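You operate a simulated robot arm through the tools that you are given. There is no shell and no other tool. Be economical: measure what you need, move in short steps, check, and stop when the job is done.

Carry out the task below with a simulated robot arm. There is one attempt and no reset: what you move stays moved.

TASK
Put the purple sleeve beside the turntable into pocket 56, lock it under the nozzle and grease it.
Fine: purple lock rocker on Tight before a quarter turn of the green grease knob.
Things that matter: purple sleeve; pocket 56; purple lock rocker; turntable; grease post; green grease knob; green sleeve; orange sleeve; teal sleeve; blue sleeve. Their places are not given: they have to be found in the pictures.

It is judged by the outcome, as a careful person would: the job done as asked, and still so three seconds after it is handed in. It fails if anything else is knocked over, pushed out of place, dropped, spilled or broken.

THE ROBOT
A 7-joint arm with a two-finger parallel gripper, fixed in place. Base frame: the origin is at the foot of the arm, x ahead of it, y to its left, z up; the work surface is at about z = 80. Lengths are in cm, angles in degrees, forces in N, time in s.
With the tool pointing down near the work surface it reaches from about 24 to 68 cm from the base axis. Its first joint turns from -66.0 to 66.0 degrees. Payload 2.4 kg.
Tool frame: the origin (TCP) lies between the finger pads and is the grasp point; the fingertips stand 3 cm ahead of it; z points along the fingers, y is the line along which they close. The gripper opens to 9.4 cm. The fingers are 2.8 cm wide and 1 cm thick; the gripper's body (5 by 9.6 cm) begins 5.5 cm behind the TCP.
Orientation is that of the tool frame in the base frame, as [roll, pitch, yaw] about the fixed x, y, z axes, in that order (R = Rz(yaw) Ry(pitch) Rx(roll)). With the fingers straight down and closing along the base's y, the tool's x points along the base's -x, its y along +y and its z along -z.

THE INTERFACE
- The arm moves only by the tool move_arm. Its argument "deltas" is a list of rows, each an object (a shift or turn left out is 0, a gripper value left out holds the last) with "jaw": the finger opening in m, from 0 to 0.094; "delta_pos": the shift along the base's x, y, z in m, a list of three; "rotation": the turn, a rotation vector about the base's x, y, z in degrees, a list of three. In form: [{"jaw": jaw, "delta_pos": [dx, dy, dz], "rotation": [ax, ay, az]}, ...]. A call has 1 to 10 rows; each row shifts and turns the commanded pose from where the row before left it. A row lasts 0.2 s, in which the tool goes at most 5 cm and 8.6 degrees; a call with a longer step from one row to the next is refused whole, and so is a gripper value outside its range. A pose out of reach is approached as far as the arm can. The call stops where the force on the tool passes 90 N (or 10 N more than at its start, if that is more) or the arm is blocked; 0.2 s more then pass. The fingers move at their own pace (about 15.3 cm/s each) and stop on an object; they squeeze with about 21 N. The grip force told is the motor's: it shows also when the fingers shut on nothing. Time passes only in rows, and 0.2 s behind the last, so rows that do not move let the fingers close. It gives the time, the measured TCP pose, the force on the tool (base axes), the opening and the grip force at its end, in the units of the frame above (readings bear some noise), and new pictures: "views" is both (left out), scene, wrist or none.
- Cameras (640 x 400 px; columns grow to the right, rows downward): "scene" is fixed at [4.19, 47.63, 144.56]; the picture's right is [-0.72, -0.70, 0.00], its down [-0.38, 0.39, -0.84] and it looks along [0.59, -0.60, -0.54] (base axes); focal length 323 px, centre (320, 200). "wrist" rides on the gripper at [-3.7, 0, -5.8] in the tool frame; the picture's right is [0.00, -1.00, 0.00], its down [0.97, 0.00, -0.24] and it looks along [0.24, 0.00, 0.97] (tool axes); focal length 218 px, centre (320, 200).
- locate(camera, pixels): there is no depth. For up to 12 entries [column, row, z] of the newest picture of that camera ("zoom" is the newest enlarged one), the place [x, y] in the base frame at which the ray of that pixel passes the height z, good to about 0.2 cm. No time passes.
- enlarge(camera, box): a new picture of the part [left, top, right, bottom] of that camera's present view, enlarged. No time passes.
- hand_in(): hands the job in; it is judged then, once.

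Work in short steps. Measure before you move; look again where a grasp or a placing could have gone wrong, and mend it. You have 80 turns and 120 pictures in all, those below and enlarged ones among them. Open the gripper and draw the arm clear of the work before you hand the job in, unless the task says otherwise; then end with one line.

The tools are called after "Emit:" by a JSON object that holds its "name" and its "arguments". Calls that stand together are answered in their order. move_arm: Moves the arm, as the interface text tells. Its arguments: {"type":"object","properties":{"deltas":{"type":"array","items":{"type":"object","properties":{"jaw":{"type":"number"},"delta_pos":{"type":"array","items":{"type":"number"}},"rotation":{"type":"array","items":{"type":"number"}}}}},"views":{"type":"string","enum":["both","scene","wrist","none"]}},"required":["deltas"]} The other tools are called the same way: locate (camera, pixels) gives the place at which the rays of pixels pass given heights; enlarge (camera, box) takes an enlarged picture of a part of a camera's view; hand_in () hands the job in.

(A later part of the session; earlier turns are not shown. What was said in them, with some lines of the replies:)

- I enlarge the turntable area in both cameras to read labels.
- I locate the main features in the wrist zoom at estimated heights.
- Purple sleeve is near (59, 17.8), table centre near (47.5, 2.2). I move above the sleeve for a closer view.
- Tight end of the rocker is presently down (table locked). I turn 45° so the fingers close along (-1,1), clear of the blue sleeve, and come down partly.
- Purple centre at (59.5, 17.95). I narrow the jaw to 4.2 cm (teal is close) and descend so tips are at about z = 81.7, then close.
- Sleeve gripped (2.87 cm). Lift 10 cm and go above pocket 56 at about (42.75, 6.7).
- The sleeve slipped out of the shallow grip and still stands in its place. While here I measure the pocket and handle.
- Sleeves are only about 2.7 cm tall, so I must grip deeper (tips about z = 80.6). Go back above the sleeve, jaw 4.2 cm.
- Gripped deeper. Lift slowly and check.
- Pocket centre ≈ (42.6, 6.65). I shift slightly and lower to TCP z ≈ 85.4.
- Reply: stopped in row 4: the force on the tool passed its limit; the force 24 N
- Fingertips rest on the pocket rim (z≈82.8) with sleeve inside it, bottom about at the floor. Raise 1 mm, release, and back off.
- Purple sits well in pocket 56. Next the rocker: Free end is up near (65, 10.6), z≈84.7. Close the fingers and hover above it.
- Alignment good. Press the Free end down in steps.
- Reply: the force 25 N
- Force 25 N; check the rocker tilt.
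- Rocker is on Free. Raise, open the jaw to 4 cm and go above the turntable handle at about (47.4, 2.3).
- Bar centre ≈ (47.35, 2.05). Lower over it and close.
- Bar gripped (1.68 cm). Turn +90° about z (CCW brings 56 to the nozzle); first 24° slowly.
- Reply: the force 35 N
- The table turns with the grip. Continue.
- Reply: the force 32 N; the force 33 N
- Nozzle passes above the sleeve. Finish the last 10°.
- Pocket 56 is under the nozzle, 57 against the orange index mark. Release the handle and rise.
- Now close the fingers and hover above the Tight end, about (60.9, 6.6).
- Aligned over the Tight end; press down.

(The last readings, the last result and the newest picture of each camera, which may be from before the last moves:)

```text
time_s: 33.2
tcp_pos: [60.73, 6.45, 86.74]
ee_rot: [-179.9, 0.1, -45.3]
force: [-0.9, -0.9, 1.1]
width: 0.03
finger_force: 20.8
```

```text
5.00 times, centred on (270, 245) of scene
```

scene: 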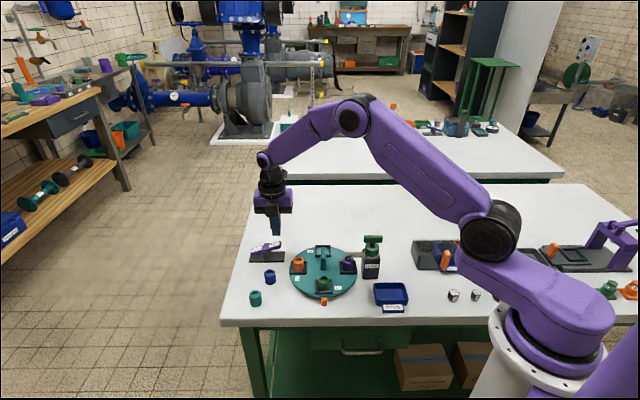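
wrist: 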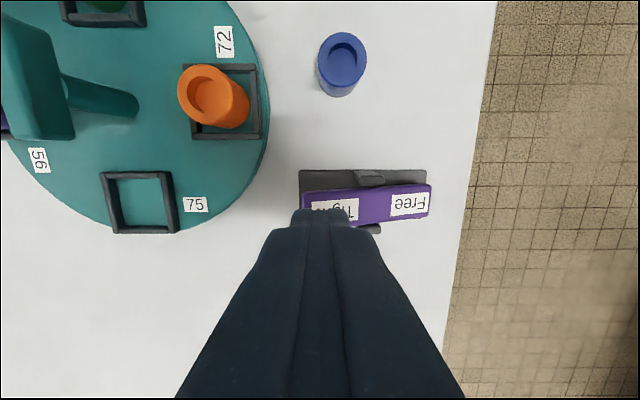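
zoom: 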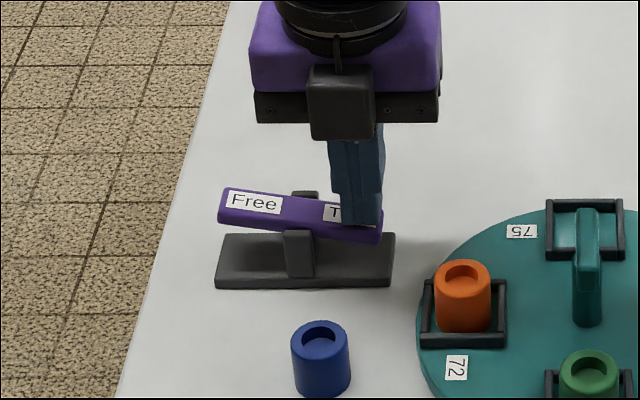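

It has tipped; press a little further to seat fully.

Emit:
{"name": "move_arm", "arguments": {"deltas": [{"delta_pos": [0, 0, -0.004]}, {"delta_pos": [0, 0, -0.003]}, {}, {"delta_pos": [0, 0, 0.03]}, {"delta_pos": [0, 0, 0.04]}, {"delta_pos": [0, 0, 0.04]}, {}], "views": "none"}}

Emit:
{"name": "enlarge", "arguments": {"camera": "scene", "box": [225, 205, 405, 315]}}

```text
time_s: 34.8
tcp_pos: [60.63, 6.6, 96.99]
ee_rot: [-179.9, 0.1, -45.3]
force: [-0.3, 0.6, 0.5]
width: 0.0
finger_force: 20.7
```

```text
3.56 times, centred on (315, 260) of scene
```

zoom: 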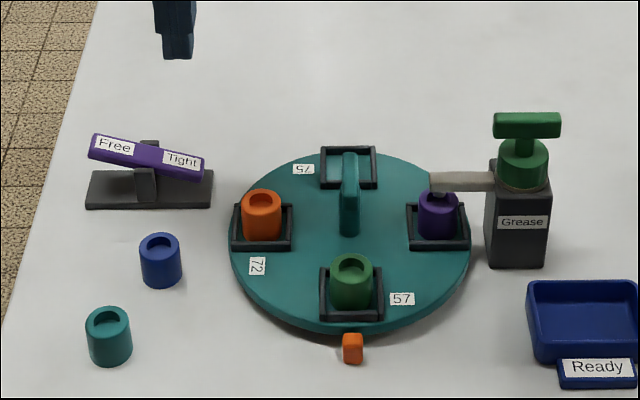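

Rocker on Tight, 56 still at the nozzle. Now rise, turn back to yaw -135 and go above the knob at about (38.5, -6.5).

Emit:
{"name": "move_arm", "arguments": {"deltas": [{"delta_pos": [0, 0, 0.04], "rotation": [0, 0, -8.5], "jaw": 0.045}, {"delta_pos": [0, 0, 0.04], "rotation": [0, 0, -8.5]}, {"delta_pos": [-0.031, -0.018, 0], "rotation": [0, 0, -8.5]}, {"delta_pos": [-0.031, -0.018, 0], "rotation": [0, 0, -8.5]}, {"delta_pos": [-0.031, -0.018, 0], "rotation": [0, 0, -8.5]}, {"delta_pos": [-0.031, -0.018, 0], "rotation": [0, 0, -8.5]}, {"delta_pos": [-0.031, -0.018, 0], "rotation": [0, 0, -8.5]}, {"delta_pos": [-0.031, -0.018, 0], "rotation": [0, 0, -8.5]}, {"delta_pos": [-0.031, -0.02, 0], "rotation": [0, 0, -8.5]}, {"rotation": [0, 0, -8.5]}], "views": "none"}}

Emit:
{"name": "move_arm", "arguments": {"deltas": [{"rotation": [0, 0, -5]}, {}]}}

```text
time_s: 37.0
tcp_pos: [39.11, -6.4, 105.1]
ee_rot: [-179.9, 0.1, -130.4]
force: [0.0, 0.3, -0.5]
width: 4.46
finger_force: 0.1
```

```text
time_s: 37.6
tcp_pos: [39.12, -6.21, 105.12]
ee_rot: [180.0, 0.1, -135.4]
force: [0.8, -0.5, 0.3]
width: 4.53
finger_force: 0.0
```

scene: 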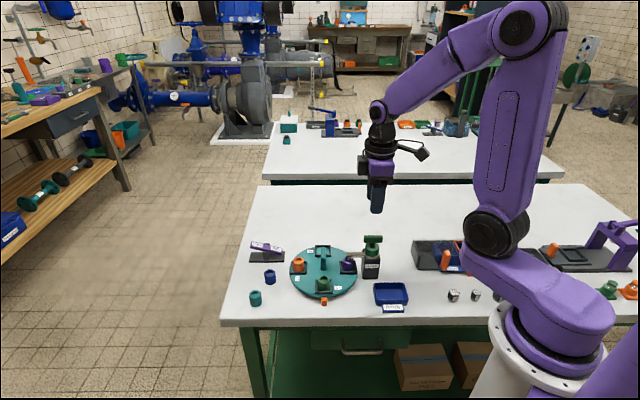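
wrist: 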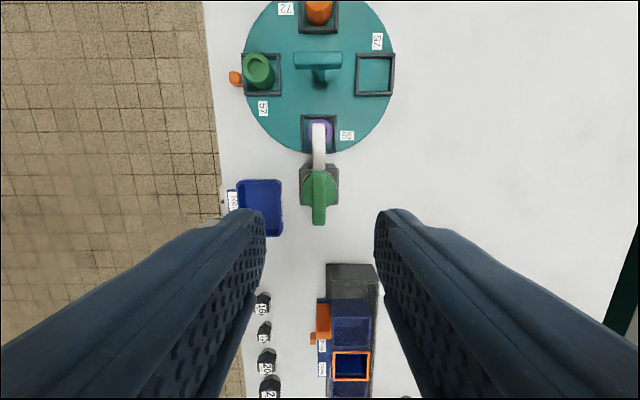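

Emit:
{"name": "enlarge", "arguments": {"camera": "wrist", "box": [270, 140, 370, 240]}}

Emit:
{"name": "locate", "arguments": {"camera": "wrist", "pixels": [[319, 198, 89], [319, 198, 91], [319, 198, 93], [319, 185, 88], [319, 170, 90], [319, 226, 90]]}}

Emit:
{"name": "locate", "arguments": {"camera": "scene", "pixels": [[373, 238.5, 89], [373, 238.5, 91], [373, 238.5, 93], [371, 277, 80], [360, 275, 80]]}}

```text
4.00 times, centred on (320, 190) of wrist
```

zoom: 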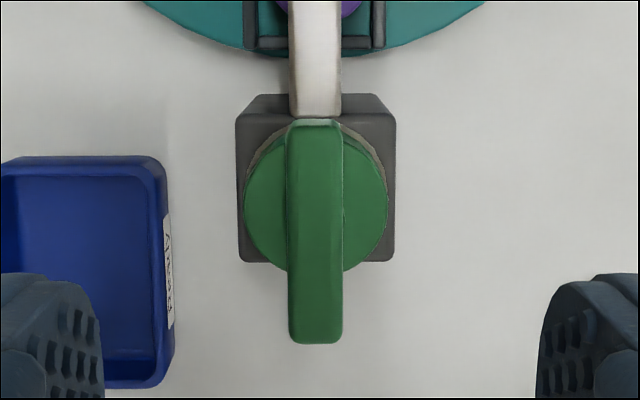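

```text
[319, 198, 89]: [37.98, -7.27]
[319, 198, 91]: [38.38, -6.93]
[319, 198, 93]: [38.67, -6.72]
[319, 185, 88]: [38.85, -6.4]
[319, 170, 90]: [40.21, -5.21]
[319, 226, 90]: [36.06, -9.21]
```

```text
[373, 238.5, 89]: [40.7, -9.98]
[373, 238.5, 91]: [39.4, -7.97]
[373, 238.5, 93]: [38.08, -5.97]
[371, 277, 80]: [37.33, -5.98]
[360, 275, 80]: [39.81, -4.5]
```

Knob bar centre ≈ (38.6, -6.75), z ≈ 92.3, along (1,1). Lower to TCP z ≈ 93.8 so tips stay over the knob's disc.

Emit:
{"name": "move_arm", "arguments": {"deltas": [{"delta_pos": [-0.005, -0.005, -0.02], "jaw": 0.035}, {"delta_pos": [0, 0, -0.03]}, {"delta_pos": [0, 0, -0.03]}, {"delta_pos": [0, 0, -0.02]}, {"delta_pos": [0, 0, -0.013]}, {}]}}

Emit:
{"name": "enlarge", "arguments": {"camera": "scene", "box": [330, 215, 410, 285]}}

```text
time_s: 39.0
tcp_pos: [38.51, -6.83, 93.77]
ee_rot: [-180.0, 0.1, -135.2]
force: [0.2, 0.8, 0.1]
width: 3.5
finger_force: 0.0
```

scene: 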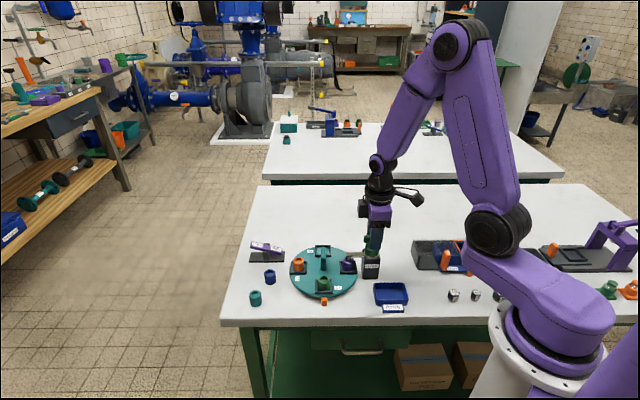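
wrist: 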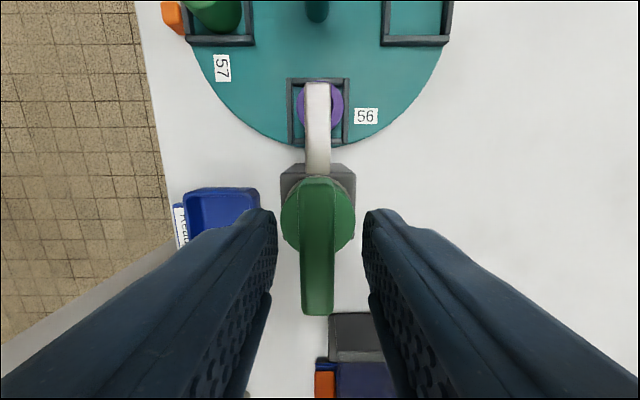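

```text
5.71 times, centred on (370, 250) of scene
```

zoom: 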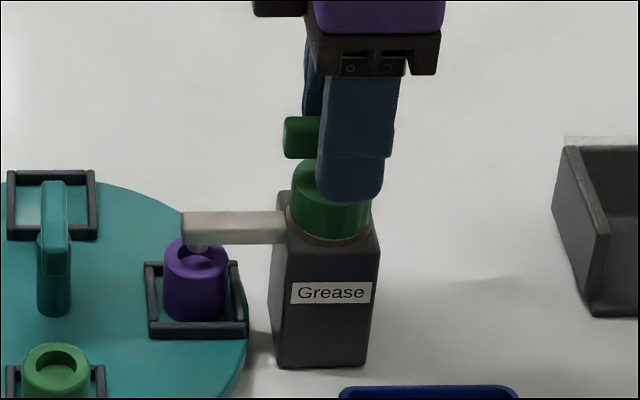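

Emit:
{"name": "locate", "arguments": {"camera": "wrist", "pixels": [[318, 178, 92.8], [316, 314, 92.8], [318, 178, 92], [316, 314, 92], [316, 314, 92.4], [318, 178, 92.4]]}}

Emit:
{"name": "locate", "arguments": {"camera": "zoom", "pixels": [[284, 135, 92.3], [335, 185, 90], [358, 135, 92.3], [340, 230, 88]]}}

```text
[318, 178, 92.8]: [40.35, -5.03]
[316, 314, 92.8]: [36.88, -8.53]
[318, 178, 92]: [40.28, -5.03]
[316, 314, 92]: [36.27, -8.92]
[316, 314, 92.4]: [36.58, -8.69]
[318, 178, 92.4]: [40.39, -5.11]
```

```text
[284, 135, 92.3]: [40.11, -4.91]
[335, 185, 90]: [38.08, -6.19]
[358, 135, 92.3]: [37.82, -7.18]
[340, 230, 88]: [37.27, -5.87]
```

Bar is centred between the fingers. Close, then turn slightly CCW and check whether the knob follows.

Emit:
{"name": "move_arm", "arguments": {"deltas": [{"jaw": 0.0}, {"jaw": 0.0}, {}, {"rotation": [0, 0, 5]}, {"rotation": [0, 0, 5]}, {"rotation": [0, 0, 5]}, {}]}}

```text
time_s: 40.6
tcp_pos: [38.41, -6.78, 93.71]
ee_rot: [-180.0, 0.1, -120.4]
force: [-8.3, 14.6, -1.8]
width: 1.87
finger_force: 44.7
```

scene: 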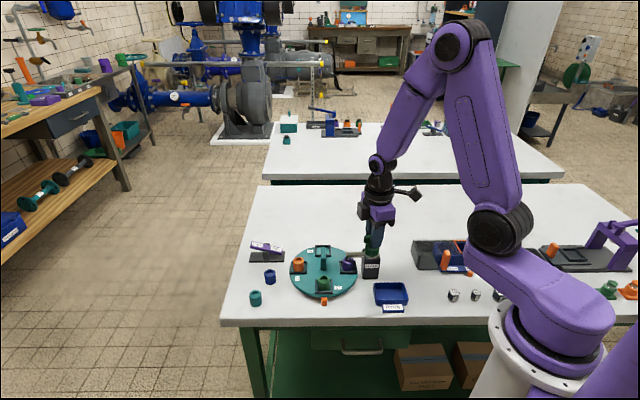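
wrist: 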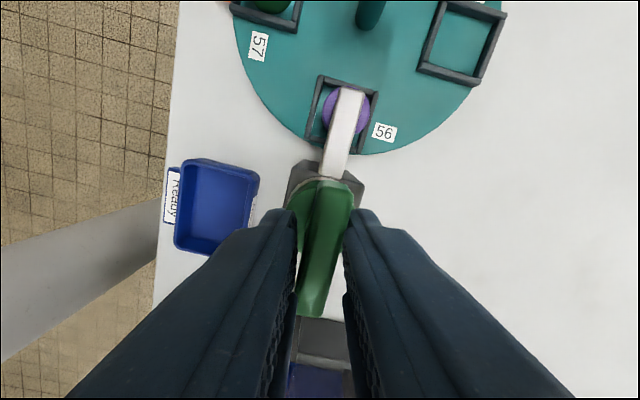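

The bar stays aligned with the nozzle: it does not turn CCW. Return and try clockwise.

Emit:
{"name": "move_arm", "arguments": {"deltas": [{"rotation": [0, 0, -5]}, {"rotation": [0, 0, -5]}, {"rotation": [0, 0, -5]}, {}, {"rotation": [0, 0, -5]}, {"rotation": [0, 0, -5]}, {"rotation": [0, 0, -5]}, {}]}}

```text
time_s: 42.4
tcp_pos: [38.25, -6.68, 93.54]
ee_rot: [179.9, -0.2, -150.2]
force: [-15.0, -0.9, -11.2]
width: 1.35
finger_force: 44.4
```

scene: 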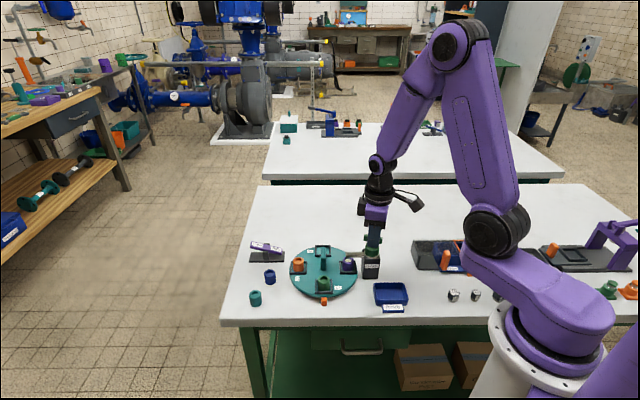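
wrist: 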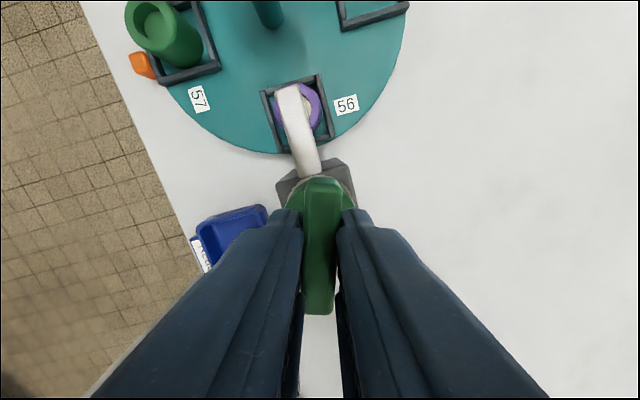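

Clockwise works: the bar turns with the grip (1.35 cm). Continue in stages to a full 90° (yaw 135).

Emit:
{"name": "move_arm", "arguments": {"deltas": [{"rotation": [0, 0, -5]}, {"rotation": [0, 0, -5]}, {"rotation": [0, 0, -5]}, {"rotation": [0, 0, -5]}, {"rotation": [0, 0, -5]}, {"rotation": [0, 0, -5]}, {"rotation": [0, 0, -5]}, {"rotation": [0, 0, -5]}, {}], "views": "wrist"}}

```text
time_s: 44.4
tcp_pos: [38.37, -6.59, 93.7]
ee_rot: [-180.0, -0.2, 169.7]
force: [-14.1, 19.7, -5.3]
width: 1.37
finger_force: 45.0
```

wrist: 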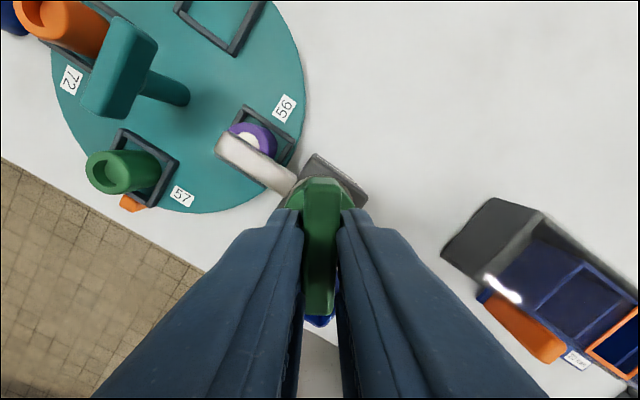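

Emit:
{"name": "move_arm", "arguments": {"deltas": [{"rotation": [0, 0, -5]}, {"rotation": [0, 0, -5]}, {"rotation": [0, 0, -5]}, {"rotation": [0, 0, -5]}, {"rotation": [0, 0, -5]}, {"rotation": [0, 0, -5]}, {"rotation": [0, 0, -5]}, {}, {}]}}

Emit:
{"name": "enlarge", "arguments": {"camera": "scene", "box": [330, 215, 410, 285]}}

```text
time_s: 46.4
tcp_pos: [38.42, -6.61, 93.69]
ee_rot: [-179.8, -0.1, 135.0]
force: [-4.2, 33.8, -16.3]
width: 1.34
finger_force: 44.8
```

scene: 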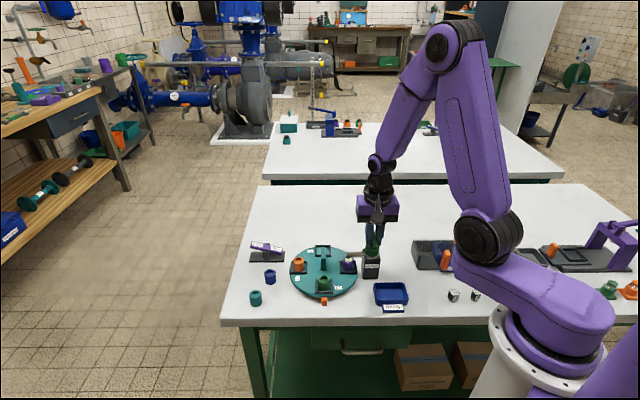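
wrist: 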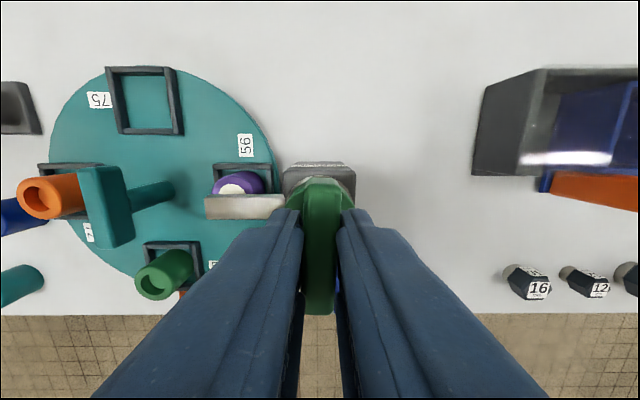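

```text
5.71 times, centred on (370, 250) of scene
```

zoom: 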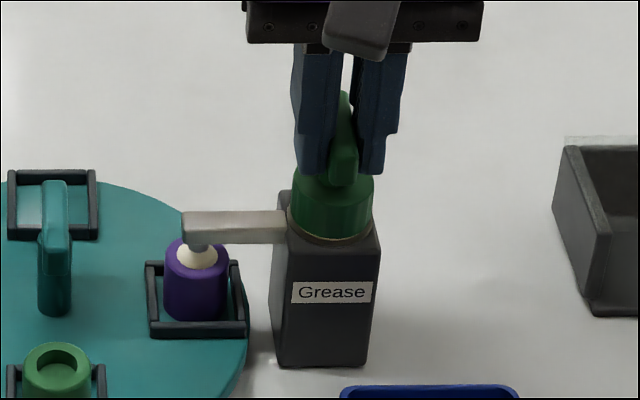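

Grease is visible on the purple sleeve and the knob has turned a quarter. Release and rise.

Emit:
{"name": "move_arm", "arguments": {"deltas": [{"jaw": 0.035}, {"jaw": 0.04}, {"delta_pos": [0, 0, 0.02]}, {"delta_pos": [0, 0, 0.04]}, {"delta_pos": [0, 0, 0.045]}, {"delta_pos": [0, 0, 0.045]}, {}]}}

Emit:
{"name": "enlarge", "arguments": {"camera": "scene", "box": [235, 220, 405, 320]}}

Emit:
{"name": "enlarge", "arguments": {"camera": "wrist", "box": [180, 60, 440, 230]}}

```text
time_s: 48.0
tcp_pos: [38.67, -7.08, 108.94]
ee_rot: [-180.0, 0.1, 135.0]
force: [1.0, -0.3, -0.8]
width: 4.01
finger_force: 0.1
```

scene: 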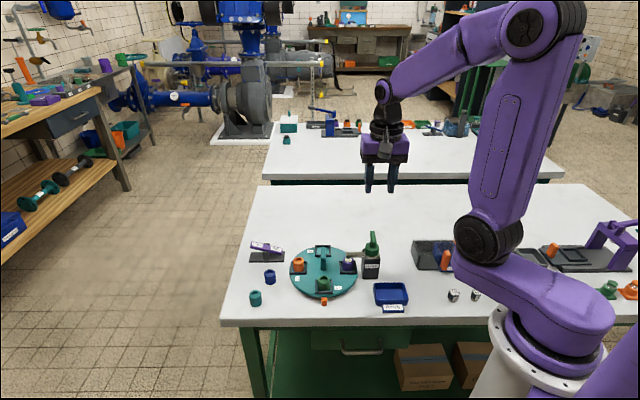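
wrist: 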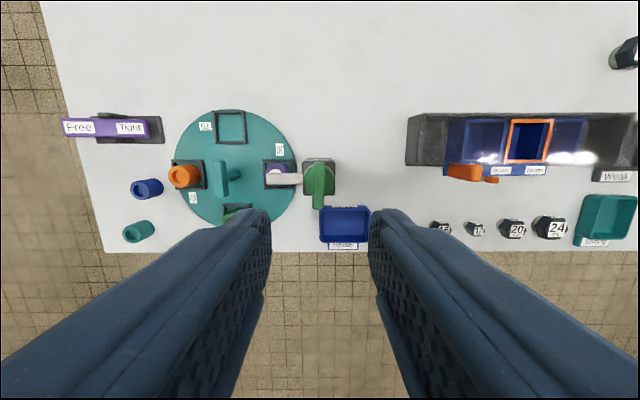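

```text
3.76 times, centred on (320, 270) of scene
```

zoom: 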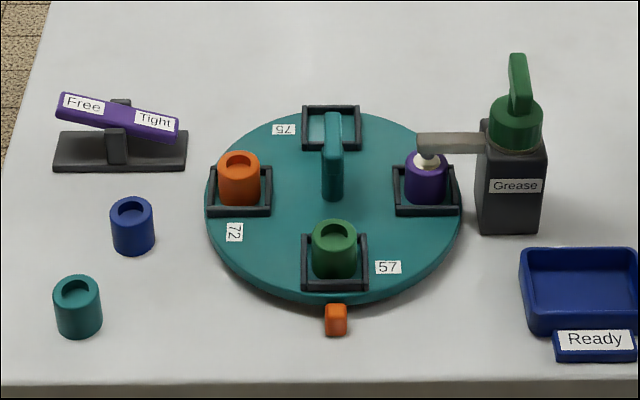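

```text
2.35 times, centred on (310, 145) of wrist
```

zoom: 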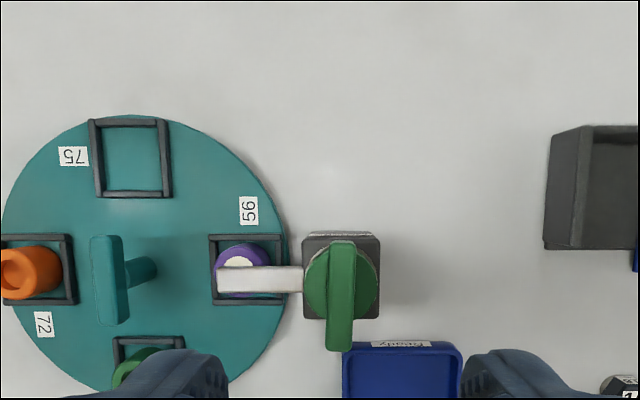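

Everything is in place: 56 is under the nozzle, the rocker is on Tight, the knob is turned a quarter and the sleeve is greased. The arm is clear and the gripper open.

Emit:
{"name": "hand_in", "arguments": {}}

```text
The job is handed in.
```

The purple sleeve is in pocket 56 under the nozzle, locked with the purple rocker on Tight, and greased with a quarter turn of the green knob. I've handed the job in, with the gripper open and the arm clear of the work.
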